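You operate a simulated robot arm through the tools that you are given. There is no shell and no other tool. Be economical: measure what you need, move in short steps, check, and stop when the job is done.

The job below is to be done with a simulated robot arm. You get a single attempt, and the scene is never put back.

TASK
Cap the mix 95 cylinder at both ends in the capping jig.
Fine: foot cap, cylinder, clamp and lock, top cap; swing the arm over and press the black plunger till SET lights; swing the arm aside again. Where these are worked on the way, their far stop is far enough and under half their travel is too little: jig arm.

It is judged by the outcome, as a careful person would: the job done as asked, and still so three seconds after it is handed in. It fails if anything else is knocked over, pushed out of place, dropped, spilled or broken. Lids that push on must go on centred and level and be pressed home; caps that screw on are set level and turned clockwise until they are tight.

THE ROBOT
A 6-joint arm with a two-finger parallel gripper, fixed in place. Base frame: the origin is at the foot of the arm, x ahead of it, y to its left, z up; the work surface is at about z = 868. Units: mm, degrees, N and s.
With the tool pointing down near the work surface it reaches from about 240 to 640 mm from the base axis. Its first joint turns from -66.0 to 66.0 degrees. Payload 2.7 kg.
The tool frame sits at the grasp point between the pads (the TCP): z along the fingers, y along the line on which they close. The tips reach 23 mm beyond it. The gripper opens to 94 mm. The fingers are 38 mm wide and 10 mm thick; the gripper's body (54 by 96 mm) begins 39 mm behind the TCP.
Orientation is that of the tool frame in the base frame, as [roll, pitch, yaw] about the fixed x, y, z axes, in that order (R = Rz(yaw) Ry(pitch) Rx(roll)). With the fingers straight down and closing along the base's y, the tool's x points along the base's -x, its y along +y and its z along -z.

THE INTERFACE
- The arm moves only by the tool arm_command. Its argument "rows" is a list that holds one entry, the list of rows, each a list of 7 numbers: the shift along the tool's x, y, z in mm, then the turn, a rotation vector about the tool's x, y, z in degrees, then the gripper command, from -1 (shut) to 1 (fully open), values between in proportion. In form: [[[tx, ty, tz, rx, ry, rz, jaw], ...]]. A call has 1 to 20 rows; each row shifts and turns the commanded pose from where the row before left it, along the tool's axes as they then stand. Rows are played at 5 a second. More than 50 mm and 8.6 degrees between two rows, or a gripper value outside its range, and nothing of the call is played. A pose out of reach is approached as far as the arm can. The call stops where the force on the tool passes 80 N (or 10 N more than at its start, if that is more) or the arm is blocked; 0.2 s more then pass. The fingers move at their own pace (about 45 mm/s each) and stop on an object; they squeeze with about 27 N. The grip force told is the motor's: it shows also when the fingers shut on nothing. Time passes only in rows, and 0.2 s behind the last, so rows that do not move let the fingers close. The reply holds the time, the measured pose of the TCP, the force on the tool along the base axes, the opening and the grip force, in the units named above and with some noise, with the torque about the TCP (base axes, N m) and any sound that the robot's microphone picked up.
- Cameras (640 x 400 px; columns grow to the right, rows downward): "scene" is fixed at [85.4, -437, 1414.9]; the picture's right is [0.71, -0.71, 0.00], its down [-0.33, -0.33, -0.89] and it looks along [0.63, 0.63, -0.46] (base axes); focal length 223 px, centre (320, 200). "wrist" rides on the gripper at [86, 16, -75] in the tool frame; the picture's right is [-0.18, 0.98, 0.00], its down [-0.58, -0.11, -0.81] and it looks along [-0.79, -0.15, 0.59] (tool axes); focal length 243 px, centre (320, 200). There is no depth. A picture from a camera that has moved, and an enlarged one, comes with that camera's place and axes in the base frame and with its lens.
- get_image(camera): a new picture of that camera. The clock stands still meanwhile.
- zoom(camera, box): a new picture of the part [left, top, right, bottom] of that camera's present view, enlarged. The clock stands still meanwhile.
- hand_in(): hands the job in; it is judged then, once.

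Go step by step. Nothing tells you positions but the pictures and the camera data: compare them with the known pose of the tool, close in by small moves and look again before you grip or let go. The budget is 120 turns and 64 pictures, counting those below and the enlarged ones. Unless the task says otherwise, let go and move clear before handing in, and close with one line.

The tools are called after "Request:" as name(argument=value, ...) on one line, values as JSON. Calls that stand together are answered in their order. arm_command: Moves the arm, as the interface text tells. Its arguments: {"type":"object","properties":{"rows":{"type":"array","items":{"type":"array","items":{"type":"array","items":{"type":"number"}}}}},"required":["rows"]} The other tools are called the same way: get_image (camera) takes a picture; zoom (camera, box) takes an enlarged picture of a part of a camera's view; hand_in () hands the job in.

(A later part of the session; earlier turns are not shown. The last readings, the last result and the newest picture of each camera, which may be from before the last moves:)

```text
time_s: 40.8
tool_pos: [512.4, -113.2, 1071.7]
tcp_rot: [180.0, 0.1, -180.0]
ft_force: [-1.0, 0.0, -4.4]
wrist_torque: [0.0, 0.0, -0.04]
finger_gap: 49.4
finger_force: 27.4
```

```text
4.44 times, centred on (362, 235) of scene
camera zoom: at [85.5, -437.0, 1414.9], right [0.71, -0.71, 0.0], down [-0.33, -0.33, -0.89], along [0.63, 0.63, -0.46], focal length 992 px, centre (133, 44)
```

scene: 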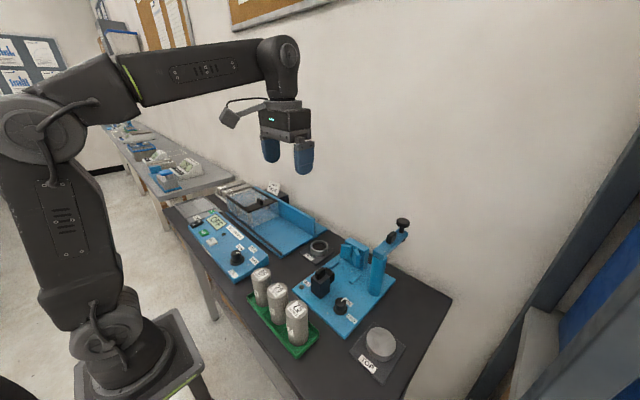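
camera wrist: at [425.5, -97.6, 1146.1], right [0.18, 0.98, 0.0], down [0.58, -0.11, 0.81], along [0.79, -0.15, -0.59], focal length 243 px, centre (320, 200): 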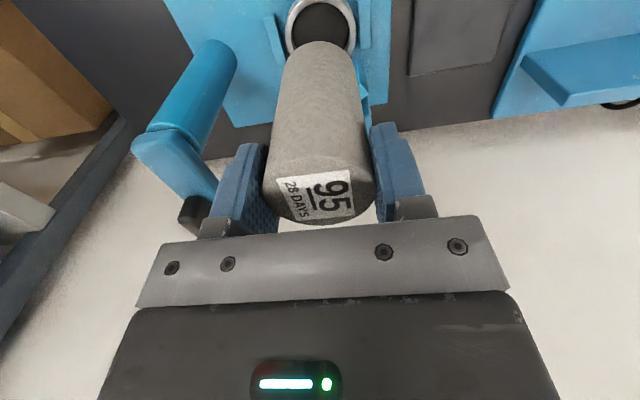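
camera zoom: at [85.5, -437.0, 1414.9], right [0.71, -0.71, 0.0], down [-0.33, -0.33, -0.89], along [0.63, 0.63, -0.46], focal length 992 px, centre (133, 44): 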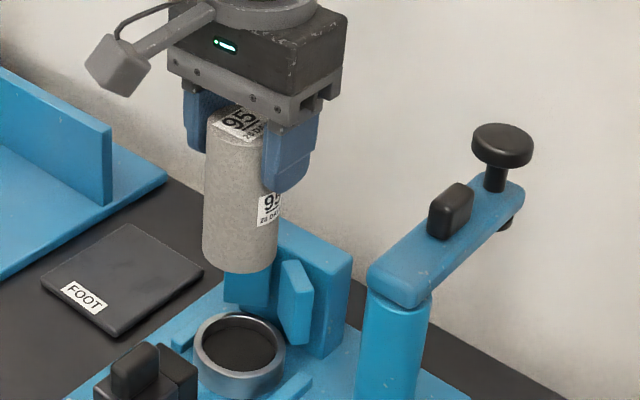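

Comparing both views, the cylinder axis is about 6 mm short of the cap centre in x. I correct +6 mm and lower to just above the cap rim, then check.

Request:
arm_command(rows=[[[-6, 0, 0, 0, 0, 0, -1], [0, 0, 25, 0, 0, 0, -1], [0, 0, 25, 0, 0, 0, -1], [0, 0, 20, 0, 0, 0, -1], [0, 0, 12, 0, 0, 0, -1], [0, 0, 0, 0, 0, 0, -1], [0, 0, 0, 0, 0, 0, -1]]])

Request:
zoom(camera="wrist", box=[240, 0, 400, 100])

Request:
zoom(camera="scene", box=[310, 210, 406, 290])

```text
time_s: 42.4
tool_pos: [516.6, -113.9, 988.5]
tcp_rot: [-180.0, 0.0, 180.0]
ft_force: [0.9, 0.6, -4.6]
wrist_torque: [0.02, -0.03, 0.0]
finger_gap: 49.6
finger_force: 27.3
```

```text
4.00 times, centred on (320, 50) of wrist
camera zoom: at [431.8, -98.1, 1063.7], right [0.18, 0.98, 0.0], down [0.58, -0.11, 0.81], along [0.79, -0.15, -0.59], focal length 970 px, centre (320, 800)
```

zoom: 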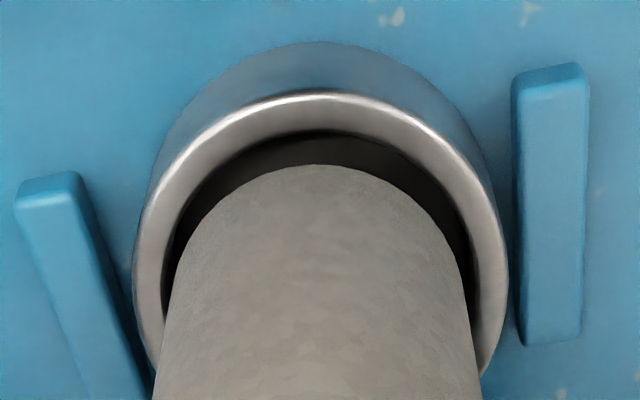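

```text
5.00 times, centred on (358, 250) of scene
camera zoom: at [85.5, -437.0, 1414.9], right [0.71, -0.71, 0.0], down [-0.33, -0.33, -0.89], along [0.63, 0.63, -0.46], focal length 1116 px, centre (130, -50)
```

zoom: 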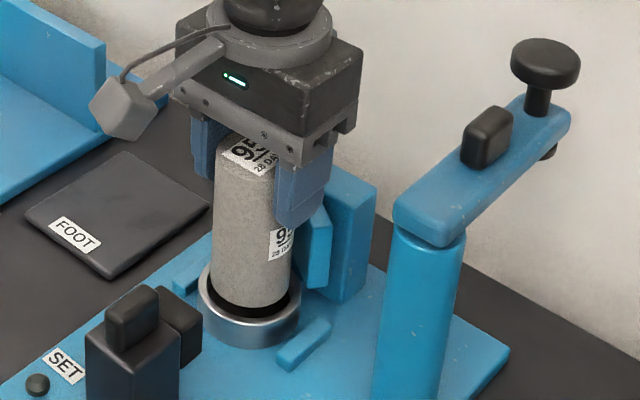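

Alignment is within about 1 mm. I add 0.8 mm in x and lower into the cap in small steps.

Request:
arm_command(rows=[[[-0.8, 0, 5, 0, 0, 0, -1], [0, 0, 4, 0, 0, 0, -1], [0, 0, 0, 0, 0, 0, -1]]])

Request:
arm_command(rows=[[[0, 0, 3, 0, 0, 0, -1], [0, 0, 0, 0, 0, 0, -1]]])

Request:
arm_command(rows=[[[0, 0, 2, 0, 0, 0, -1], [0, 0, 0, 0, 0, 0, -1]]])

Request:
zoom(camera="scene", box=[330, 220, 402, 280])

```text
time_s: 43.2
tool_pos: [518.2, -113.4, 981.5]
tcp_rot: [-180.0, 0.1, -179.9]
ft_force: [0.5, 0.2, -4.4]
wrist_torque: [-0.01, -0.01, 0.03]
finger_gap: 49.5
finger_force: 27.1
```

```text
time_s: 43.8
tool_pos: [517.3, -114.0, 978.0]
tcp_rot: [-180.0, 0.2, -180.0]
ft_force: [0.5, -0.6, -3.6]
wrist_torque: [0.01, 0.0, -0.01]
finger_gap: 49.8
finger_force: 27.1
```

```text
time_s: 44.4
tool_pos: [518.3, -113.0, 976.5]
tcp_rot: [180.0, 0.2, -180.0]
ft_force: [-0.2, -0.4, -5.2]
wrist_torque: [-0.03, 0.03, 0.01]
finger_gap: 49.6
finger_force: 26.9
```

```text
6.67 times, centred on (366, 250) of scene
camera zoom: at [85.5, -437.0, 1414.9], right [0.71, -0.71, 0.0], down [-0.33, -0.33, -0.89], along [0.63, 0.63, -0.46], focal length 1488 px, centre (13, -133)
```

zoom: 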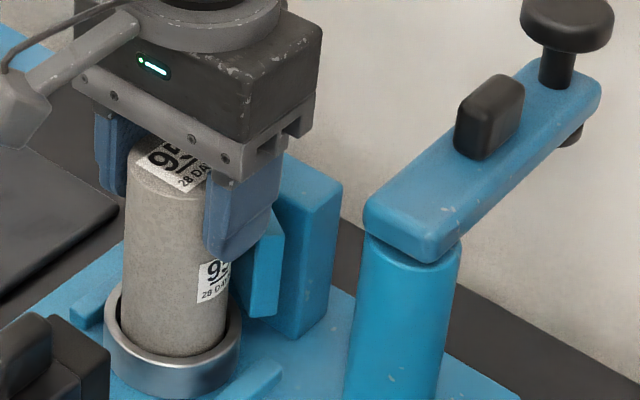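

The cylinder is entering the cap. I go 2 mm deeper, then shift both 4 mm back from the wings and continue down.

Request:
arm_command(rows=[[[0, 0, 2, 0, 0, 0, -1], [0, 0, 0, 0, 0, 0, -1]]])

Request:
arm_command(rows=[[[2, 0, 0, 0, 0, 0, -1], [2, 0, 0, 0, 0, 0, -1], [2, 0, 0, 0, 0, 0, -1], [0, 0, 0, 0, 0, 0, -1]]])

Request:
arm_command(rows=[[[0, 0, 3, 0, 0, 0, -1], [0, 0, 0, 0, 0, 0, -1]]])

Request:
arm_command(rows=[[[0, 0, 2, 0, 0, 0, -1], [0, 0, 0, 0, 0, 0, -1]]])

```text
time_s: 45.0
tool_pos: [518.4, -114.1, 974.9]
tcp_rot: [180.0, 0.2, 180.0]
ft_force: [-2.1, 0.7, 2.2]
wrist_torque: [-0.09, -0.06, -0.05]
finger_gap: 49.6
finger_force: 27.3
```

```text
time_s: 46.0
tool_pos: [510.4, -113.9, 974.1]
tcp_rot: [179.8, -0.1, -180.0]
ft_force: [1.2, 0.6, -4.6]
wrist_torque: [0.04, -0.07, 0.0]
finger_gap: 49.6
finger_force: 26.6
```

```text
time_s: 46.6
tool_pos: [511.6, -114.6, 972.7]
tcp_rot: [-180.0, 0.2, -179.9]
ft_force: [-6.0, 2.8, 15.7]
wrist_torque: [0.28, 0.42, 0.06]
finger_gap: 49.8
finger_force: 26.7
```

```text
time_s: 47.2
tool_pos: [511.5, -113.4, 972.3]
tcp_rot: [180.0, 0.3, -179.8]
ft_force: [-8.0, 2.4, 29.5]
wrist_torque: [0.24, 0.36, 0.03]
finger_gap: 49.3
finger_force: 27.1
```

There's contact earlier than I expected. I look whether the cylinder sits inside the cap.

Request:
zoom(camera="scene", box=[326, 240, 374, 280])

Request:
zoom(camera="wrist", box=[240, 0, 400, 100])

```text
10.00 times, centred on (350, 260) of scene
camera zoom: at [84.7, -436.8, 1415.0], right [0.71, -0.71, 0.0], down [-0.33, -0.33, -0.89], along [0.63, 0.63, -0.46], focal length 2233 px, centre (20, -400)
```

zoom: 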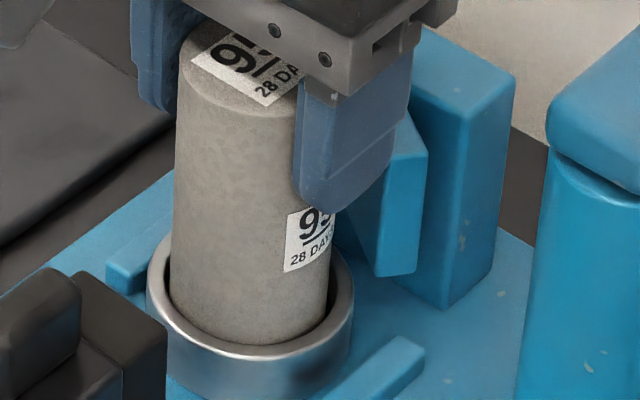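

```text
4.00 times, centred on (320, 50) of wrist
camera zoom: at [426.0, -98.4, 1045.5], right [0.18, 0.98, 0.0], down [0.58, -0.11, 0.81], along [0.8, -0.15, -0.59], focal length 970 px, centre (320, 800)
```

zoom: 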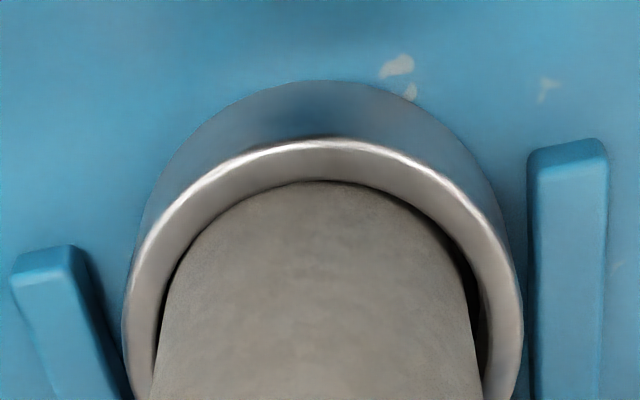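

It is inside the cap, touching the near wall. I relieve by 1.5 mm and press gently to see if it is fully down.

Request:
arm_command(rows=[[[0, 0, -2, 0, 0, 0, -1], [-1.5, 0.5, 0, 0, 0, 0, -1], [0, 0, 0, 0, 0, 0, -1]]])

Request:
arm_command(rows=[[[0, 0, 2, 0, 0, 0, -1], [0, 0, 2, 0, 0, 0, -1], [0, 0, 0, 0, 0, 0, -1]]])

```text
time_s: 48.0
tool_pos: [512.0, -113.4, 972.3]
tcp_rot: [-180.0, 0.1, -180.0]
ft_force: [-5.8, -2.1, 19.9]
wrist_torque: [-0.13, -0.01, -0.07]
finger_gap: 49.4
finger_force: 27.4
```

```text
time_s: 48.8
tool_pos: [512.9, -115.0, 972.2]
tcp_rot: [-179.9, 0.5, -180.0]
ft_force: [-15.1, -2.5, 43.5]
wrist_torque: [-0.09, 0.65, 0.07]
finger_gap: 49.6
finger_force: 26.5
```

Seated at constant height under 44 N. I release and rise clear.

Request:
arm_command(rows=[[[0, 0, -3, 0, 0, 0, -1], [0, 0, 0, 0, 0, 0, 0.2], [0, 0, 0, 0, 0, 0, 0.6], [0, 0, 0, 0, 0, 0, 0.6], [0, 0, -20, 0, 0, 0, 0.6], [0, 0, -30, 0, 0, 0, 0.6], [0, 0, -30, 0, 0, 0, 0.6], [0, 0, 0, 0, 0, 0, 0.6]]])

Request:
get_image(camera="wrist")

Request:
zoom(camera="scene", box=[310, 205, 406, 285])

```text
time_s: 50.6
tool_pos: [511.6, -114.4, 1050.5]
tcp_rot: [-180.0, 0.0, 180.0]
ft_force: [-0.4, -0.2, 0.0]
wrist_torque: [0.02, -0.01, -0.02]
finger_gap: 75.1
finger_force: 0.1
```

```text
19 pictures are left
camera wrist: at [427.5, -98.1, 1124.6], right [0.18, 0.98, 0.0], down [0.58, -0.11, 0.81], along [0.79, -0.15, -0.59], focal length 243 px, centre (320, 200)
```

wrist: 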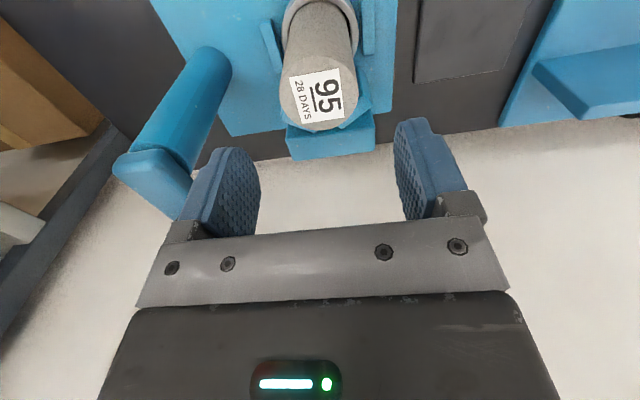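

```text
5.00 times, centred on (358, 245) of scene
camera zoom: at [85.4, -437.0, 1414.9], right [0.71, -0.71, 0.0], down [-0.33, -0.33, -0.89], along [0.63, 0.63, -0.46], focal length 1116 px, centre (130, -25)
```

zoom: 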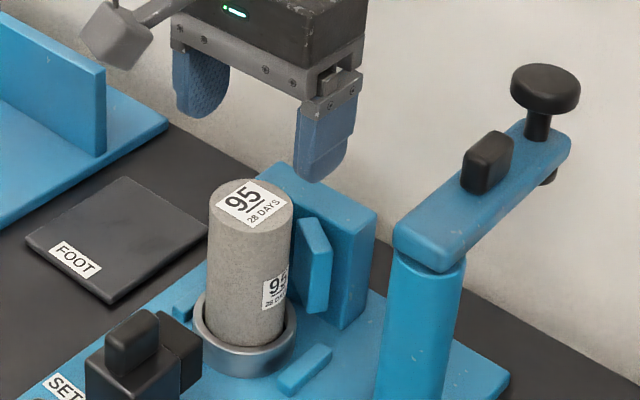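

The cylinder stands in the foot cap by the V. Next I close the fingers, go behind the clamp's slide handle and push it toward the V.

Request:
arm_command(rows=[[[40, 0, 0, 0, 0, 0, -1], [40, 0, 0, 0, 0, 0, -1], [40, 0, 0, 0, 0, 0, -1], [27, 0, 0, 0, 0, 0, -1], [0, 0, 30, 0, 0, 0, -1], [0, 0, 30, 0, 0, 0, -1], [0, 0, 22, 0, 0, 0, -1], [0, 0, 0, 0, 0, 0, -1]]])

Request:
zoom(camera="scene", box=[280, 210, 376, 290])

```text
time_s: 52.4
tool_pos: [366.8, -114.0, 967.7]
tcp_rot: [180.0, 0.1, -179.9]
ft_force: [-0.2, 0.0, -0.6]
wrist_torque: [-0.02, 0.02, 0.0]
finger_gap: 0.0
finger_force: 27.2
```

```text
5.00 times, centred on (328, 250) of scene
camera zoom: at [85.4, -437.0, 1414.9], right [0.71, -0.71, 0.0], down [-0.33, -0.33, -0.89], along [0.63, 0.63, -0.46], focal length 1116 px, centre (280, -50)
```

zoom: 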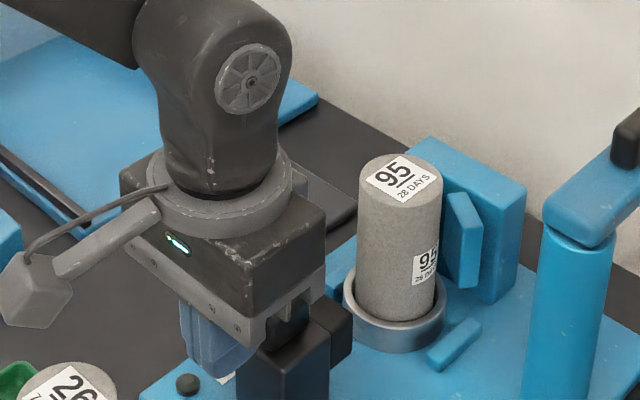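

The fingers are right behind the handle. I push forward.

Request:
arm_command(rows=[[[0, 0, 1.5, 0, 0, 0, -1], [-5, 0, 0, 0, 0, 0, -1], [-5, 0, 0, 0, 0, 0, -1], [-5, 0, 0, 0, 0, 0, -1], [0, 0, 0, 0, 0, 0, -1]]])

Request:
arm_command(rows=[[[-5, 0, 0, 0, 0, 0, -1], [-5, 0, 0, 0, 0, 0, -1], [0, 0, 0, 0, 0, 0, -1]]])

Request:
arm_command(rows=[[[-5, 0, 0, 0, 0, 0, -1], [-5, 0, 0, 0, 0, 0, -1], [0, 0, 0, 0, 0, 0, -1]]])

Request:
zoom(camera="scene", box=[280, 210, 376, 290])

```text
time_s: 53.6
tool_pos: [382.2, -113.7, 966.7]
tcp_rot: [-180.0, 0.1, -180.0]
ft_force: [-0.4, -0.5, -0.4]
wrist_torque: [-0.05, 0.05, -0.02]
finger_gap: 0.0
finger_force: 27.1
```

```text
time_s: 54.4
tool_pos: [391.0, -113.2, 967.3]
tcp_rot: [-179.9, 0.1, 180.0]
ft_force: [-1.6, 1.5, 0.8]
wrist_torque: [0.05, -0.02, 0.03]
finger_gap: 0.0
finger_force: 27.0
```

```text
time_s: 55.2
tool_pos: [401.7, -113.8, 967.3]
tcp_rot: [179.9, 0.1, 180.0]
ft_force: [-0.4, -0.3, 0.2]
wrist_torque: [-0.04, -0.01, 0.0]
finger_gap: 0.1
finger_force: 27.4
```

```text
5.00 times, centred on (328, 250) of scene
camera zoom: at [85.4, -437.0, 1414.9], right [0.71, -0.71, 0.0], down [-0.33, -0.33, -0.89], along [0.63, 0.63, -0.46], focal length 1116 px, centre (280, -50)
```

zoom: 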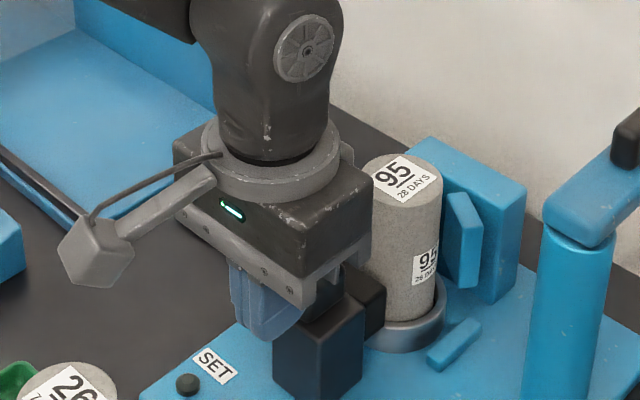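

The clamp slides easily. I continue in smaller steps until it meets the cylinder and pushes it into the V.

Request:
arm_command(rows=[[[-4, 0, 0, 0, 0, 0, -1], [-4, 0, 0, 0, 0, 0, -1], [0, 0, 0, 0, 0, 0, -1]]])

Request:
arm_command(rows=[[[-3, 0, 0, 0, 0, 0, -1], [-3, 0, 0, 0, 0, 0, -1], [0, 0, 0, 0, 0, 0, -1]]])

Request:
arm_command(rows=[[[-3, 0, 0, 0, 0, 0, -1], [-3, 0, 0, 0, 0, 0, -1], [0, 0, 0, 0, 0, 0, -1]]])

```text
time_s: 56.0
tool_pos: [408.6, -113.4, 965.8]
tcp_rot: [179.9, -0.1, 179.9]
ft_force: [-3.3, 0.5, 1.6]
wrist_torque: [-0.01, 0.05, 0.03]
finger_gap: 0.2
finger_force: 26.7
```

```text
time_s: 56.8
tool_pos: [415.5, -113.6, 966.9]
tcp_rot: [179.9, 0.1, 180.0]
ft_force: [-4.6, -2.9, -1.6]
wrist_torque: [-0.05, 0.12, -0.06]
finger_gap: 0.0
finger_force: 27.0
```

```text
time_s: 57.6
tool_pos: [419.8, -113.2, 967.2]
tcp_rot: [179.9, -0.1, 180.0]
ft_force: [-23.8, -0.2, 13.1]
wrist_torque: [-0.05, 0.04, 0.0]
finger_gap: 0.2
finger_force: 26.9
```

Request:
arm_command(rows=[[[-2, 0, 0, 0, 0, 0, -1], [0, 0, 0, 0, 0, 0, -1]]])

Request:
zoom(camera="scene", box=[300, 210, 396, 290])

Request:
zoom(camera="wrist", box=[240, 80, 400, 240])

```text
time_s: 58.2
tool_pos: [419.8, -113.6, 966.8]
tcp_rot: [179.9, -0.4, 179.9]
ft_force: [-37.1, -0.8, 19.7]
wrist_torque: [-0.1, -0.09, 0.0]
finger_gap: 0.0
finger_force: 26.7
```

```text
5.00 times, centred on (348, 250) of scene
camera zoom: at [84.1, -437.0, 1415.0], right [0.71, -0.71, 0.0], down [-0.33, -0.33, -0.89], along [0.63, 0.63, -0.46], focal length 1116 px, centre (180, -50)
```

zoom: 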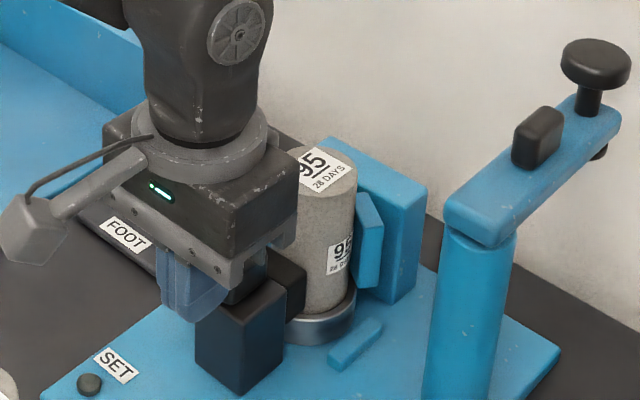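

```text
2.50 times, centred on (320, 160) of wrist
camera zoom: at [335.5, -97.5, 1041.7], right [0.18, 0.98, 0.0], down [0.59, -0.11, 0.8], along [0.79, -0.15, -0.6], focal length 606 px, centre (320, 300)
```

zoom: 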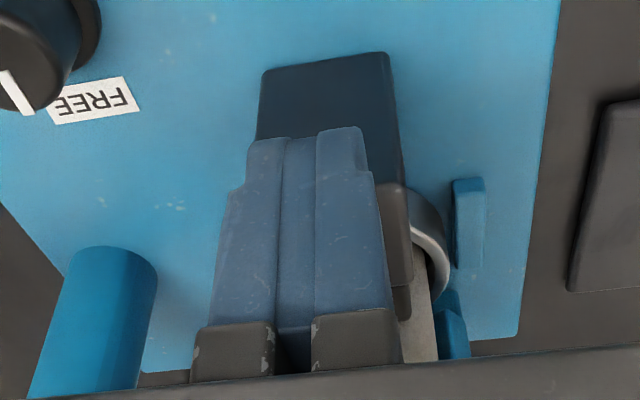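

The cylinder is clamped into the V (37 N, no more motion). Now I back off, rise, pre-turn the tool -90° and go above the FREE/LOCK knob at about (404,-190).

Request:
arm_command(rows=[[[4, 0, 0, 0, 0, 0, -1], [0, 0, -40, 0, 0, 0, -1], [0, 0, -40, 0, 0, 0, 0.3], [6, -38, 0, 0, 0, 0, 0.3], [5.5, -38, 0, 0, 0, 0, 0.3], [0, 0, 0, 0, 0, -8.5, 0.3], [0, 0, 0, 0, 0, -8.5, 0.3], [0, 0, 0, 0, 0, -8.5, 0.3], [0, 0, 0, 0, 0, -8.5, 0.3], [0, 0, 0, 0, 0, -8.5, 0.3], [0, 0, 0, 0, 0, -8.5, 0.3], [0, 0, 0, 0, 0, -8.5, 0.3], [0, 0, 0, 0, 0, -8.5, 0.3], [0, 0, 0, 0, 0, -8.5, 0.3], [0, 0, 0, 0, 0, -8.5, 0.3], [0, 0, 0, 0, 0, -5, 0.3], [0, 0, 30, 0, 0, 0, 0.3], [0, 0, 30, 0, 0, 0, 0.3], [0, 0, 0, 0, 0, 0, 0.3]]])

Request:
get_image(camera="wrist")

```text
time_s: 62.2
tool_pos: [408.8, -190.1, 987.4]
tcp_rot: [-179.9, 0.1, -89.9]
ft_force: [0.6, -0.1, -0.3]
wrist_torque: [-0.01, 0.01, -0.02]
finger_gap: 61.1
finger_force: 0.1
```

```text
13 pictures are left
camera wrist: at [392.9, -276.2, 1060.5], right [-0.98, 0.18, 0.0], down [0.11, 0.58, 0.81], along [0.15, 0.79, -0.59], focal length 243 px, centre (320, 200)
```

wrist: 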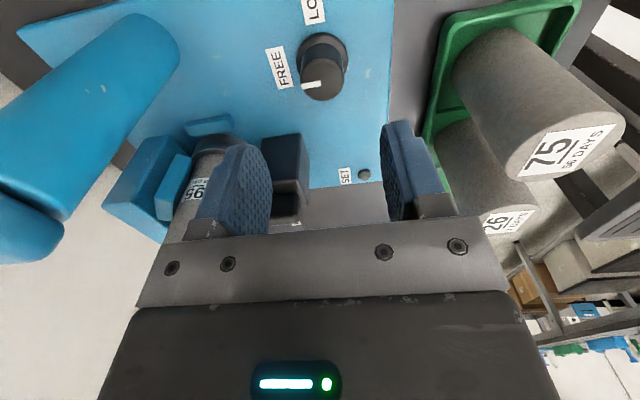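

Knob centre about (406,-195). I centre, lower and grip it.

Request:
arm_command(rows=[[[5, 3, 25, 0, 0, 0, 0.3], [0, 0, 30, 0, 0, 0, 0.3], [0, 0, 18, 0, 0, 0, 0.3], [0, 0, 0, 0, 0, 0, 0.3], [0, 0, 0, 0, 0, 0, -1], [0, 0, 0, 0, 0, 0, -1], [0, 0, 0, 0, 0, 0, -1]]])

Request:
zoom(camera="wrist", box=[220, 60, 420, 220])

```text
time_s: 63.8
tool_pos: [405.6, -196.0, 914.3]
tcp_rot: [-179.8, 0.0, -89.9]
ft_force: [9.4, -0.3, -4.9]
wrist_torque: [-0.12, -0.04, 0.02]
finger_gap: 29.7
finger_force: 45.8
```

```text
2.50 times, centred on (320, 140) of wrist
camera zoom: at [390.7, -281.6, 987.9], right [-0.98, 0.18, 0.0], down [0.11, 0.58, 0.81], along [0.15, 0.79, -0.59], focal length 606 px, centre (320, 350)
```

zoom: 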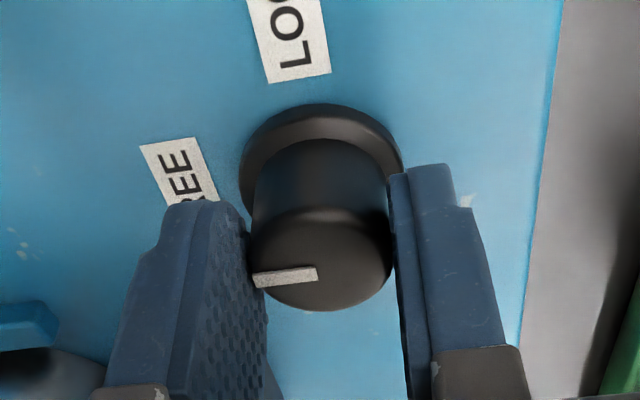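

Gripped at 29.7 mm, but the knob centre is about 4 mm off along the pads. I re-centre, regrip and turn clockwise 90°.

Request:
arm_command(rows=[[[0, 0, 0, 0, 0, 0, -0.2], [-4, -0.7, 0, 0, 0, 0, -0.2], [0, 0, 0, 0, 0, 0, -1], [0, 0, 0, 0, 0, 0, -1], [0, 0, 0, 0, 0, 8, -1], [0, 0, 0, 0, 0, 8, -1], [0, 0, 0, 0, 0, 8, -1], [0, 0, 0, 0, 0, 0, -1]]])

Request:
arm_command(rows=[[[0, 0, 0, 0, 0, 8, -1], [0, 0, 0, 0, 0, 8, -1], [0, 0, 0, 0, 0, 8, -1], [0, 0, 0, 0, 0, 8, -1], [0, 0, 0, 0, 0, 8, -1], [0, 0, 0, 0, 0, 8, -1], [0, 0, 0, 0, 0, 0, -1]]])

Request:
arm_command(rows=[[[0, 0, 0, 0, 0, 6, -1], [0, 0, 0, 0, 0, 6, -1], [0, 0, 0, 0, 0, 6, -1], [0, 0, 0, 0, 0, 0, -1]]])

Request:
zoom(camera="wrist", box=[220, 60, 420, 220])

```text
time_s: 65.6
tool_pos: [406.7, -190.5, 914.2]
tcp_rot: [-179.7, 0.1, -113.9]
ft_force: [20.8, -1.8, -6.1]
wrist_torque: [-1.07, 0.36, 0.07]
finger_gap: 29.8
finger_force: 44.6
```

```text
time_s: 67.2
tool_pos: [408.5, -192.8, 914.6]
tcp_rot: [-179.6, 0.5, -162.2]
ft_force: [26.2, -21.8, -13.9]
wrist_torque: [-0.18, 0.16, 0.07]
finger_gap: 29.6
finger_force: 44.9
```

```text
time_s: 68.2
tool_pos: [406.8, -192.5, 915.1]
tcp_rot: [-179.7, 0.5, -179.9]
ft_force: [9.6, -34.8, -4.7]
wrist_torque: [-0.22, -0.6, 0.43]
finger_gap: 29.8
finger_force: 45.1
```

```text
2.50 times, centred on (320, 140) of wrist
camera zoom: at [320.6, -177.0, 987.7], right [0.18, 0.98, 0.0], down [0.58, -0.1, 0.81], along [0.8, -0.15, -0.59], focal length 606 px, centre (320, 350)
```

zoom: 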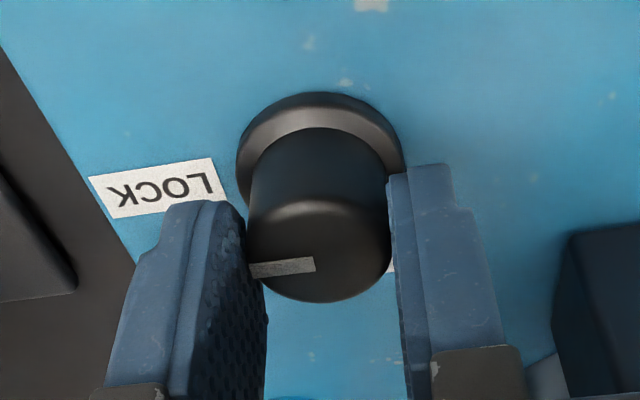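

The pointer now faces LOCK. I turn a few degrees more to make sure of the stop, then release and rise.

Request:
arm_command(rows=[[[0, 0, 0, 0, 0, 4, -1], [0, 0, 0, 0, 0, 3, -1], [0, 0, 0, 0, 0, 0, -1]]])

Request:
arm_command(rows=[[[0, 0, 0, 0, 0, 0, 0], [0, 0, 0, 0, 0, 0, 0.3], [0, 0, -20, 0, 0, 0, 0.3], [0, 0, -30, 0, 0, 0, 0.3], [0, 0, -30, 0, 0, -7, 0.3], [0, 0, -30, 0, 0, 0, 0.6], [0, 0, 0, 0, 0, 0, 0.6]]])

Request:
zoom(camera="scene", box=[300, 215, 440, 375])

```text
time_s: 69.0
tool_pos: [405.9, -193.1, 914.2]
tcp_rot: [-179.8, 0.3, 173.1]
ft_force: [6.8, -34.1, -0.2]
wrist_torque: [-0.65, -0.41, 0.12]
finger_gap: 29.4
finger_force: 45.0
```

```text
time_s: 70.6
tool_pos: [405.2, -191.2, 1024.5]
tcp_rot: [180.0, 0.1, -180.0]
ft_force: [-0.3, 0.0, 0.7]
wrist_torque: [0.02, 0.02, 0.02]
finger_gap: 75.3
finger_force: 0.1
```

```text
2.50 times, centred on (370, 295) of scene
camera zoom: at [85.4, -437.0, 1414.9], right [0.71, -0.71, 0.0], down [-0.33, -0.33, -0.89], along [0.63, 0.63, -0.46], focal length 558 px, centre (195, -38)
```

zoom: 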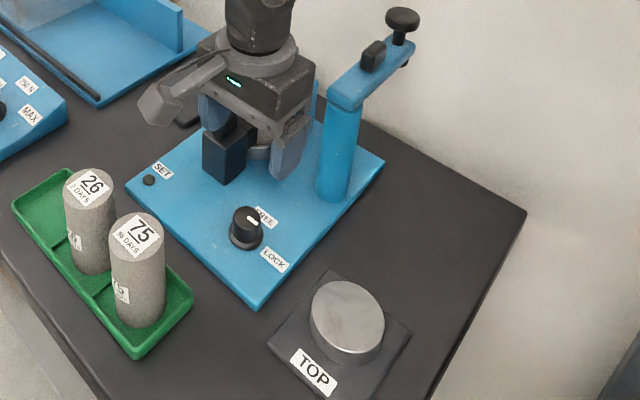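

The pointer is at LOCK and the cylinder clamped. Next the TOP cap at about (396,-315): I move above it.

Request:
arm_command(rows=[[[3, -40, 0, 0, 0, 0, 0.8], [3, -42, 0, 0, 0, 0, 0.8], [3, -42, 0, 0, 0, 0, 0.8], [0, 0, 30, 0, 0, 0, 0.8], [0, 0, 30, 0, 0, 0, 0.8], [0, 0, 0, 0, 0, 0, 0.8]]])

Request:
get_image(camera="wrist")

```text
time_s: 72.0
tool_pos: [397.0, -314.6, 964.1]
tcp_rot: [-180.0, 0.0, -179.9]
ft_force: [0.0, 0.2, -0.4]
wrist_torque: [0.0, 0.05, 0.01]
finger_gap: 84.6
finger_force: 0.1
```

```text
9 pictures are left
camera wrist: at [311.1, -298.8, 1037.2], right [0.18, 0.98, 0.0], down [0.58, -0.11, 0.81], along [0.79, -0.15, -0.59], focal length 243 px, centre (320, 200)
```

wrist: 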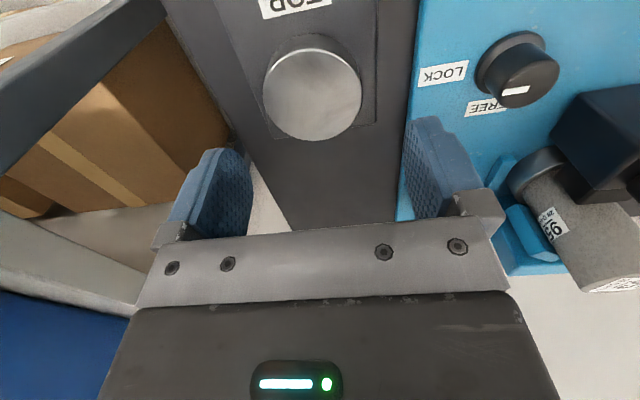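

TOP cap centre about (396.5,-319.5). I align, descend, and grip it.

Request:
arm_command(rows=[[[0.5, -5, 25, 0, 0, 0, 0.8], [0, 0, 25, 0, 0, 0, 0.8], [0, 0, 15, 0, 0, 0, 0.8], [0, 0, 0, 0, 0, 0, 0.8], [0, 0, 0, 0, 0, 0, -1], [0, 0, 0, 0, 0, 0, -1], [0, 0, 0, 0, 0, 0, -1]]])

Request:
arm_command(rows=[[[0, 0, -10, 0, 0, 0, -1], [0, 0, -30, 0, 0, 0, -1], [0, 0, -40, 0, 0, 0, -1], [0, 0, -40, 0, 0, 0, -1], [0, 0, 0, 0, 0, 0, -1]]])

Request:
get_image(camera="wrist")

```text
time_s: 73.6
tool_pos: [395.8, -318.9, 897.5]
tcp_rot: [179.9, 0.1, -180.0]
ft_force: [0.5, -0.8, 0.3]
wrist_torque: [0.0, -0.05, -0.01]
finger_gap: 65.7
finger_force: 27.0
```

```text
time_s: 74.8
tool_pos: [397.2, -319.3, 1020.9]
tcp_rot: [179.9, 0.0, -180.0]
ft_force: [0.1, 0.0, -2.1]
wrist_torque: [0.0, -0.02, 0.01]
finger_gap: 65.7
finger_force: 26.9
```

```text
8 pictures are left
camera wrist: at [311.2, -303.7, 1094.1], right [0.18, 0.98, 0.0], down [0.58, -0.11, 0.81], along [0.79, -0.15, -0.59], focal length 243 px, centre (320, 200)
```

wrist: 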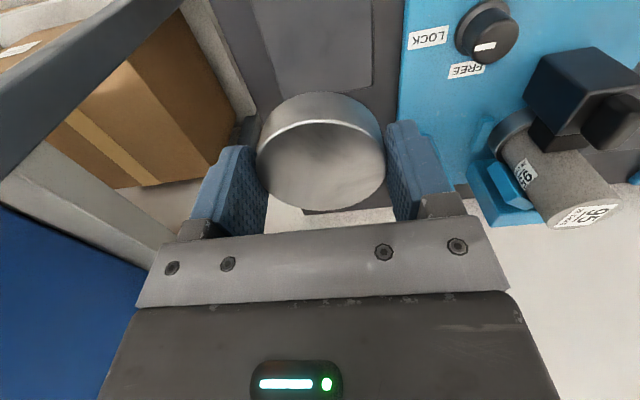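

The cap is held level, centred near the TCP. I use this view to measure the cylinder's top disc position.

Request:
zoom(camera="wrist", box=[480, 90, 640, 240])

```text
2.67 times, centred on (560, 165) of wrist
camera zoom: at [311.2, -303.7, 1094.1], right [0.18, 0.98, 0.0], down [0.58, -0.11, 0.81], along [0.79, -0.15, -0.59], focal length 647 px, centre (-320, 293)
```

zoom: 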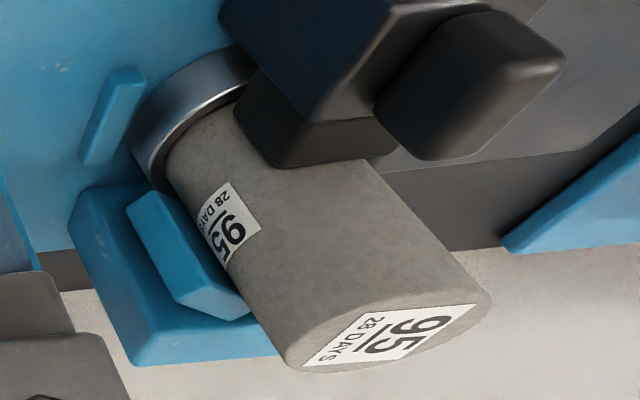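

Solved with the V's centre line: cylinder top at about (522.5,-113.5, 982). I carry the cap there, hovering about 10–15 mm above.

Request:
arm_command(rows=[[[0, 0, -15, 0, 0, 0, -1], [0, 42, 0, 0, 0, 0, -1], [0, 42, 0, 0, 0, 0, -1], [0, 42, 0, 0, 0, 0, -1], [0, 42, 0, 0, 0, 0, -1], [0, 38, 0, 0, 0, 0, -1], [-42, 0, 0, 0, 0, 0, -1], [-42, 0, 0, 0, 0, 0, -1], [-40, 0, 0, 0, 0, 0, -1], [0, 0, 10, 0, 0, 0, -1], [0, 0, 0, 0, 0, 0, -1], [0, 0, 0, 0, 0, 0, -1]]])

Request:
zoom(camera="scene", box=[320, 205, 384, 265])

```text
time_s: 77.4
tool_pos: [519.0, -113.9, 1023.2]
tcp_rot: [180.0, 0.1, -180.0]
ft_force: [0.0, -0.4, -3.7]
wrist_torque: [0.02, 0.0, -0.03]
finger_gap: 65.8
finger_force: 27.2
```

```text
6.67 times, centred on (352, 235) of scene
camera zoom: at [85.4, -437.0, 1414.9], right [0.71, -0.71, 0.0], down [-0.33, -0.33, -0.89], along [0.63, 0.63, -0.46], focal length 1488 px, centre (107, -33)
```

zoom: 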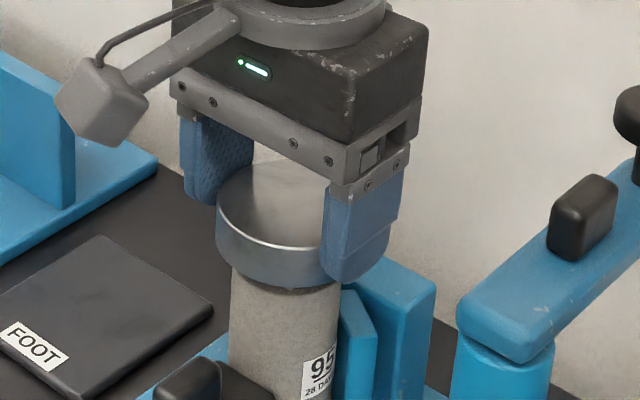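

The cap lines up with the cylinder. I lower in small steps while watching the force.

Request:
arm_command(rows=[[[0, 0, 4, 0, 0, 0, -1], [0, 0, 3, 0, 0, 0, -1], [0, 0, 0, 0, 0, 0, -1]]])

Request:
arm_command(rows=[[[0, 0, 3, 0, 0, 0, -1], [0, 0, 0, 0, 0, 0, -1]]])

Request:
arm_command(rows=[[[0, 0, 3, 0, 0, 0, -1], [0, 0, 0, 0, 0, 0, -1]]])

Request:
arm_command(rows=[[[0, 0, 2, 0, 0, 0, -1], [0, 0, 0, 0, 0, 0, -1]]])

```text
time_s: 78.2
tool_pos: [518.9, -113.8, 1017.0]
tcp_rot: [179.9, 0.1, -180.0]
ft_force: [0.1, 1.4, -4.3]
wrist_torque: [-0.01, 0.03, -0.01]
finger_gap: 65.5
finger_force: 27.3
```

```text
time_s: 78.8
tool_pos: [519.2, -114.9, 1013.0]
tcp_rot: [-180.0, 0.1, 180.0]
ft_force: [-0.1, 0.5, -3.1]
wrist_torque: [0.0, 0.04, -0.01]
finger_gap: 65.5
finger_force: 27.5
```

```text
time_s: 79.4
tool_pos: [519.6, -114.1, 1011.0]
tcp_rot: [-180.0, 0.1, -179.9]
ft_force: [0.2, -0.4, -3.5]
wrist_torque: [-0.02, 0.04, 0.0]
finger_gap: 65.8
finger_force: 27.0
```

```text
time_s: 80.0
tool_pos: [519.4, -114.0, 1009.0]
tcp_rot: [180.0, 0.2, -180.0]
ft_force: [-0.4, 0.5, -3.9]
wrist_torque: [0.01, 0.0, -0.01]
finger_gap: 65.5
finger_force: 26.5
```

Request:
arm_command(rows=[[[0, 0, 2, 0, 0, 0, -1], [0, 0, 0, 0, 0, 0, -1]]])

Request:
arm_command(rows=[[[0, 0, 2, 0, 0, 0, -1], [0, 0, 0, 0, 0, 0, -1]]])

Request:
arm_command(rows=[[[0, 0, 2, 0, 0, 0, -1], [0, 0, 0, 0, 0, 0, -1]]])

Request:
arm_command(rows=[[[0, 0, 2, 0, 0, 0, -1], [0, 0, 0, 0, 0, 0, -1]]])

```text
time_s: 80.6
tool_pos: [519.8, -114.2, 1005.9]
tcp_rot: [180.0, 0.1, 179.9]
ft_force: [0.0, -0.5, -3.0]
wrist_torque: [-0.01, 0.04, 0.02]
finger_gap: 65.9
finger_force: 27.2
```

```text
time_s: 81.2
tool_pos: [518.6, -113.0, 1005.0]
tcp_rot: [180.0, 0.1, 180.0]
ft_force: [0.2, -0.4, -3.6]
wrist_torque: [0.01, 0.06, 0.01]
finger_gap: 65.9
finger_force: 27.3
```

```text
time_s: 81.8
tool_pos: [519.9, -113.5, 1004.7]
tcp_rot: [179.9, 0.1, -179.9]
ft_force: [-2.8, 2.0, 8.2]
wrist_torque: [0.13, 0.24, 0.0]
finger_gap: 65.8
finger_force: 26.9
```

```text
time_s: 82.4
tool_pos: [520.9, -114.4, 1001.3]
tcp_rot: [-180.0, 0.4, -180.0]
ft_force: [0.2, 0.6, 17.9]
wrist_torque: [0.08, -0.13, -0.03]
finger_gap: 65.9
finger_force: 27.2
```

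Contact at TCP ~1003. I look closely to see whether the cap slipped over the cylinder or sits on its edge.

Request:
zoom(camera="scene", box=[334, 225, 374, 265])

```text
10.00 times, centred on (354, 245) of scene
camera zoom: at [85.1, -436.9, 1415.0], right [0.71, -0.71, 0.0], down [-0.33, -0.33, -0.89], along [0.63, 0.63, -0.46], focal length 2233 px, centre (-20, -250)
```

zoom: 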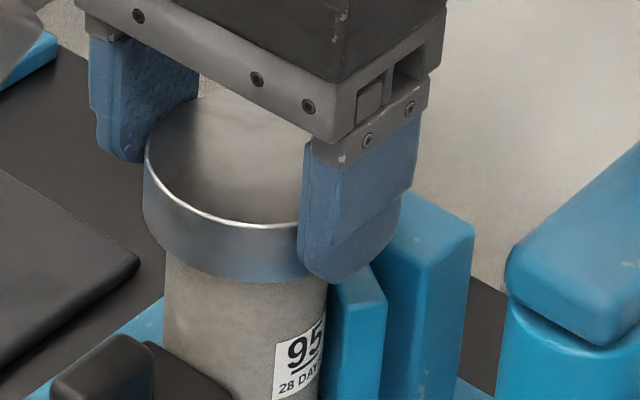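

The cap overlaps the cylinder by about 7 mm, so it is on. I press slightly, release and rise.

Request:
arm_command(rows=[[[0, 0, 2, 0, 0, 0, -1], [0, 0, 0, 0, 0, 0, -1], [0, 0, -2, 0, 0, 0, 0.3], [0, 0, 0, 0, 0, 0, 0.7], [0, 0, 0, 0, 0, 0, 0.7], [0, 0, -20, 0, 0, 0, 0.7], [0, 0, -40, 0, 0, 0, 0.7], [0, 0, -40, 0, 0, 0, 0.7], [0, 0, 0, 0, 0, 0, 0.7]]])

Request:
zoom(camera="scene", box=[325, 195, 421, 275])

```text
time_s: 84.4
tool_pos: [520.5, -112.3, 1100.6]
tcp_rot: [180.0, 0.2, 180.0]
ft_force: [0.6, -0.3, 0.1]
wrist_torque: [0.02, 0.01, -0.01]
finger_gap: 79.9
finger_force: 0.2
```

```text
5.00 times, centred on (373, 235) of scene
camera zoom: at [85.4, -437.0, 1414.9], right [0.71, -0.71, 0.0], down [-0.33, -0.33, -0.89], along [0.63, 0.63, -0.46], focal length 1116 px, centre (55, 25)
```

zoom: 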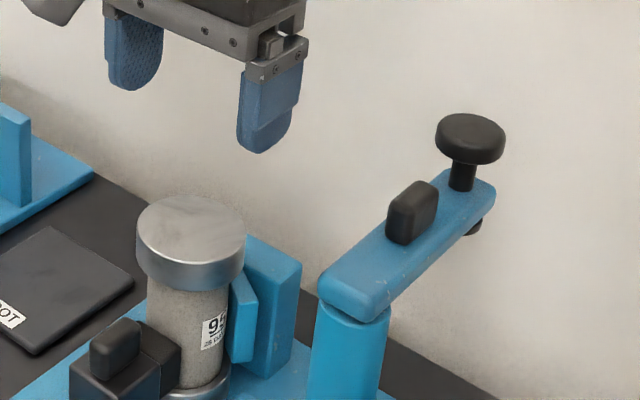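

The top cap sits level. Triangulating, the swing arm's tab is at about (574,-225, z≈1041), plunger at (632,-225), post at (519,-225). I go above the tab to grip it.

Request:
arm_command(rows=[[[-18, -38, 0, 0, 0, 0, 0.2], [-18, -38, 0, 0, 0, 0, -0.2], [-17, -37, 0, 0, 0, 0, -0.2], [0, 0, 0, 0, 0, 0, -0.2], [0, 0, 0, 0, 0, 0, -0.2]]])

Request:
get_image(camera="wrist")

```text
time_s: 85.6
tool_pos: [562.1, -224.3, 1095.5]
tcp_rot: [-179.9, 0.0, -179.9]
ft_force: [-0.5, 0.8, -0.7]
wrist_torque: [0.03, 0.02, -0.04]
finger_gap: 37.5
finger_force: 0.1
out of reach, approached as far as the arm can: row 3
```

```text
3 pictures are left
camera wrist: at [477.9, -208.0, 1169.7], right [0.18, 0.98, 0.0], down [0.58, -0.11, 0.81], along [0.79, -0.15, -0.59], focal length 243 px, centre (320, 200)
```

wrist: 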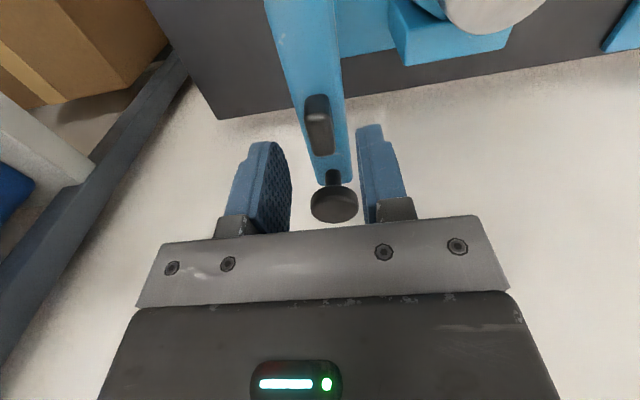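

The arm is at its reach limit in x (562), but the tab (x 559–584, y≈-226) is still within finger width. I check the commanded pose with a small retreat and begin lowering.

Request:
arm_command(rows=[[[4, -1, 0, 0, 0, 0, -0.2], [0, 0, 15, 0, 0, 0, -0.2], [0, 0, 0, 0, 0, 0, -0.2]]])

```text
time_s: 86.4
tool_pos: [559.3, -224.7, 1082.7]
tcp_rot: [-179.9, 0.1, 180.0]
ft_force: [-0.1, -0.9, 0.2]
wrist_torque: [-0.01, 0.01, 0.02]
finger_gap: 37.6
finger_force: 0.0
```

Request:
arm_command(rows=[[[-3, 0, 12, 0, 0, 0, -0.2], [0, -0.5, 10, 0, 0, 0, -0.2], [0, 0, 0, 0, 0, 0, -0.2]]])

Request:
arm_command(rows=[[[0, 0, 3, 0, 0, 0, -0.2], [0, 0, 0, 0, 0, 0, -1], [0, 0, 0, 0, 0, 0, -1], [0, 0, 0, 0, 0, 0, -1]]])

```text
time_s: 87.2
tool_pos: [561.1, -225.0, 1060.3]
tcp_rot: [-180.0, 0.1, -180.0]
ft_force: [-0.7, 0.1, -0.1]
wrist_torque: [-0.01, -0.01, -0.01]
finger_gap: 37.4
finger_force: 0.1
```

```text
time_s: 88.2
tool_pos: [562.7, -224.2, 1057.4]
tcp_rot: [-180.0, 0.1, 180.0]
ft_force: [-1.5, 0.0, -2.2]
wrist_torque: [-0.12, -0.34, 0.0]
finger_gap: 15.9
finger_force: 45.1
```

Tab gripped (15.9 mm). I swing the arm along an arc about the post, checking forces after the first steps.

Request:
arm_command(rows=[[[0.42, 6.05, 0, 0, 0, -8, -1], [0.42, 6.05, 0, 0, 0, -8, -1], [0.42, 6.05, 0, 0, 0, -8, -1], [0, 0, 0, 0, 0, 0, -1]]])

```text
time_s: 89.2
tool_pos: [558.4, -208.8, 1057.3]
tcp_rot: [-179.9, 0.1, -156.0]
ft_force: [7.3, -13.1, -5.5]
wrist_torque: [0.25, -0.49, 0.7]
finger_gap: 16.0
finger_force: 45.2
```

Request:
arm_command(rows=[[[0.42, 6.05, 0, 0, 0, -8, -1], [0.42, 6.05, 0, 0, 0, -8, -1], [0.42, 6.05, 0, 0, 0, -8, -1], [0, 0, 0, 0, 0, 0, -1]]])

Request:
arm_command(rows=[[[0.42, 6.05, 0, 0, 0, -8, -1], [0.42, 6.05, 0, 0, 0, -8, -1], [0, 0, 0, 0, 0, 0, -1]]])

Request:
arm_command(rows=[[[0.42, 6.05, 0, 0, 0, -8, -1], [0.42, 6.05, 0, 0, 0, -8, -1], [0, 0, 0, 0, 0, 0, -1]]])

```text
time_s: 90.2
tool_pos: [548.2, -195.1, 1056.9]
tcp_rot: [-179.9, 0.2, -131.9]
ft_force: [13.0, -26.4, -8.6]
wrist_torque: [0.47, -0.47, 1.05]
finger_gap: 16.1
finger_force: 45.2
```

```text
time_s: 91.0
tool_pos: [538.2, -188.4, 1057.1]
tcp_rot: [-179.8, -0.1, -116.0]
ft_force: [14.5, -28.9, -11.0]
wrist_torque: [0.72, -0.31, 1.0]
finger_gap: 16.6
finger_force: 45.3
```

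```text
time_s: 91.8
tool_pos: [527.3, -185.4, 1057.1]
tcp_rot: [-179.8, -0.2, -99.9]
ft_force: [17.6, -31.9, -11.9]
wrist_torque: [0.26, 0.21, 0.95]
finger_gap: 17.1
finger_force: 44.8
```

Nearly there; I finish the last 10° with a slight inward shift to relieve radial pull.

Request:
arm_command(rows=[[[2, 5, 0, 0, 0, -6, -1], [1, 4, 0, 0, 0, -4, -1], [0, 0, 0, 0, 0, 0, -1]]])

Request:
arm_command(rows=[[[0, 2, 0, 0, 0, -2, -1], [0, 0, 0, 0, 0, 0, -1]]])

```text
time_s: 92.6
tool_pos: [522.0, -184.3, 1056.5]
tcp_rot: [-178.9, -0.1, -89.9]
ft_force: [53.3, -21.3, -14.8]
wrist_torque: [-1.05, 0.21, -0.33]
finger_gap: 16.1
finger_force: 45.0
```

```text
time_s: 93.2
tool_pos: [523.2, -184.1, 1056.9]
tcp_rot: [-178.5, -0.2, -88.1]
ft_force: [68.5, -16.2, -17.2]
wrist_torque: [0.59, 0.0, -1.76]
finger_gap: 16.9
finger_force: 45.4
```

The arm has reached its far stop over the cylinder (68 N). I unload, release the tab, rise and move over the plunger with closed fingers.

Request:
arm_command(rows=[[[0, -4, 0, 0, 0, 0, -1], [0, 0, 0, 0, 0, 0, -0.2], [0, 0, 0, 0, 0, 0, 0], [0, 0, -25, 0, 0, 0, 0], [0, 0, -40, 0, 0, 0, -0.5], [0, 0, 0, 0, 0, -2, -1], [-35, 0, 0, 0, 0, 0, -1], [-35, 0, 0, 0, 0, 0, -1], [0, 0, 0, 0, 0, 0, -1]]])

```text
time_s: 95.2
tool_pos: [513.6, -113.9, 1122.9]
tcp_rot: [-179.8, 0.0, -85.9]
ft_force: [0.2, 0.2, 0.0]
wrist_torque: [0.01, 0.01, 0.01]
finger_gap: 0.0
finger_force: 27.1
```

Request:
arm_command(rows=[[[0, -8.5, 0, 0, 0, 4, -1], [0, 0, 15, 0, 0, 0, -1], [0, 0, 0, 0, 0, 0, -1]]])

Request:
zoom(camera="scene", box=[310, 180, 438, 300])

```text
time_s: 96.0
tool_pos: [521.8, -113.5, 1107.1]
tcp_rot: [-179.9, 0.0, -90.1]
ft_force: [0.0, 0.1, 0.0]
wrist_torque: [0.03, -0.06, 0.03]
finger_gap: 0.1
finger_force: 26.7
```

```text
3.33 times, centred on (374, 240) of scene
camera zoom: at [85.4, -437.0, 1414.9], right [0.71, -0.71, 0.0], down [-0.33, -0.33, -0.89], along [0.63, 0.63, -0.46], focal length 744 px, centre (140, 67)
```

zoom: 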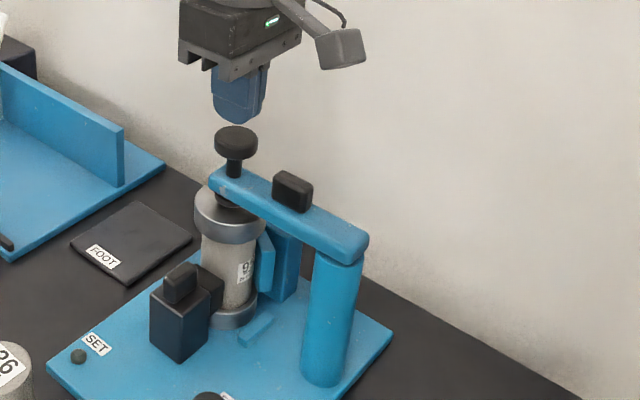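

The fingers are right above the plunger knob, which is centred on the cap. I press down in steps.

Request:
arm_command(rows=[[[0, 0, 6, 0, 0, 0, -1], [0, 0, 5, 0, 0, 0, -1], [0, 0, 0, 0, 0, 0, -1]]])

Request:
arm_command(rows=[[[0, 0, 4, 0, 0, 0, -1], [0, 0, 0, 0, 0, 0, -1]]])

Request:
arm_command(rows=[[[0, 0, 4, 0, 0, 0, -1], [0, 0, 0, 0, 0, 0, -1]]])

Request:
arm_command(rows=[[[0, 0, 4, 0, 0, 0, -1], [0, 0, 0, 0, 0, 0, -1]]])

```text
time_s: 96.8
tool_pos: [521.5, -114.4, 1096.6]
tcp_rot: [-179.9, 0.0, -90.0]
ft_force: [0.1, 0.4, 0.4]
wrist_torque: [-0.02, 0.0, 0.0]
finger_gap: 0.0
finger_force: 26.7
```

```text
time_s: 97.4
tool_pos: [523.2, -113.9, 1093.1]
tcp_rot: [-179.9, -0.1, -90.1]
ft_force: [1.0, 0.2, -0.8]
wrist_torque: [-0.01, 0.02, 0.01]
finger_gap: 0.0
finger_force: 26.9
```

```text
time_s: 98.0
tool_pos: [522.2, -113.2, 1087.9]
tcp_rot: [-179.9, 0.0, -89.9]
ft_force: [-0.1, 0.0, 1.5]
wrist_torque: [-0.02, -0.01, 0.01]
finger_gap: 0.1
finger_force: 27.2
```

```text
time_s: 98.6
tool_pos: [522.8, -114.4, 1084.7]
tcp_rot: [-179.7, -0.1, -89.9]
ft_force: [-0.3, -1.0, 4.4]
wrist_torque: [-0.03, 0.02, 0.01]
finger_gap: 0.0
finger_force: 27.0
```

Contact with a spring-like load; I continue pressing.

Request:
arm_command(rows=[[[0, 0, 4, 0, 0, 0, -1], [0, 0, 0, 0, 0, 0, -1]]])

Request:
arm_command(rows=[[[0, 0, 3, 0, 0, 0, -1], [0, 0, 0, 0, 0, 0, -1]]])

Request:
arm_command(rows=[[[0, 0, 3, 0, 0, 0, -1], [0, 0, 0, 0, 0, 0, -1]]])

Request:
arm_command(rows=[[[0, 0, 3, 0, 0, 0, -1], [0, 0, 0, 0, 0, 0, -1]]])

```text
time_s: 99.2
tool_pos: [522.6, -113.0, 1084.4]
tcp_rot: [-179.3, -0.1, -90.0]
ft_force: [-4.1, 1.9, 32.7]
wrist_torque: [0.11, 0.15, -0.29]
finger_gap: 0.1
finger_force: 26.7
```

```text
time_s: 99.8
tool_pos: [523.1, -114.1, 1084.8]
tcp_rot: [-179.1, -0.1, -90.0]
ft_force: [-9.1, 1.3, 42.9]
wrist_torque: [0.14, 0.3, -0.34]
finger_gap: 0.0
finger_force: 27.4
```

```text
time_s: 100.4
tool_pos: [523.6, -113.3, 1084.6]
tcp_rot: [-178.7, -0.1, -89.9]
ft_force: [-12.4, 3.0, 54.2]
wrist_torque: [0.2, 0.38, -0.37]
finger_gap: 0.0
finger_force: 26.9
```

```text
time_s: 101.0
tool_pos: [523.9, -113.9, 1085.3]
tcp_rot: [-178.3, -0.1, -89.8]
ft_force: [-13.9, 4.9, 64.4]
wrist_torque: [0.27, 0.45, -0.38]
finger_gap: 0.0
finger_force: 26.8
```

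The plunger is bearing firmly on the cap (64 N). One more step, hold, and check the SET lamp.

Request:
arm_command(rows=[[[0, 0, 3, 0, 0, 0, -1], [0, 0, 0, 0, 0, 0, -1], [0, 0, 0, 0, 0, 0, -1]]])

Request:
zoom(camera="scene", box=[310, 200, 406, 300])

```text
time_s: 101.8
tool_pos: [523.4, -113.6, 1083.2]
tcp_rot: [-177.9, -0.2, -89.9]
ft_force: [-12.6, 7.9, 76.0]
wrist_torque: [0.42, 0.53, -0.41]
finger_gap: 0.0
finger_force: 27.1
```

```text
4.00 times, centred on (358, 250) of scene
camera zoom: at [83.7, -436.5, 1415.2], right [0.71, -0.71, 0.0], down [-0.33, -0.33, -0.89], along [0.63, 0.63, -0.46], focal length 893 px, centre (168, 0)
```

zoom: 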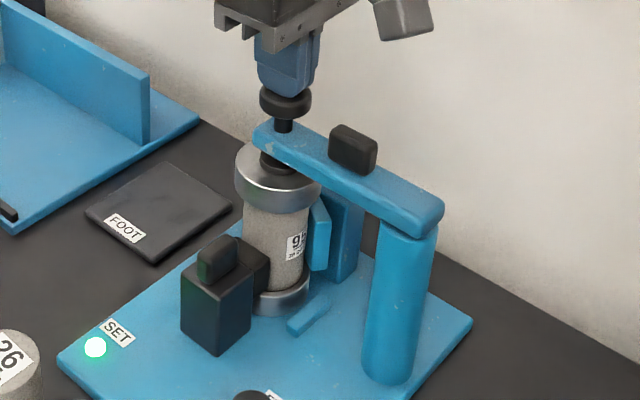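

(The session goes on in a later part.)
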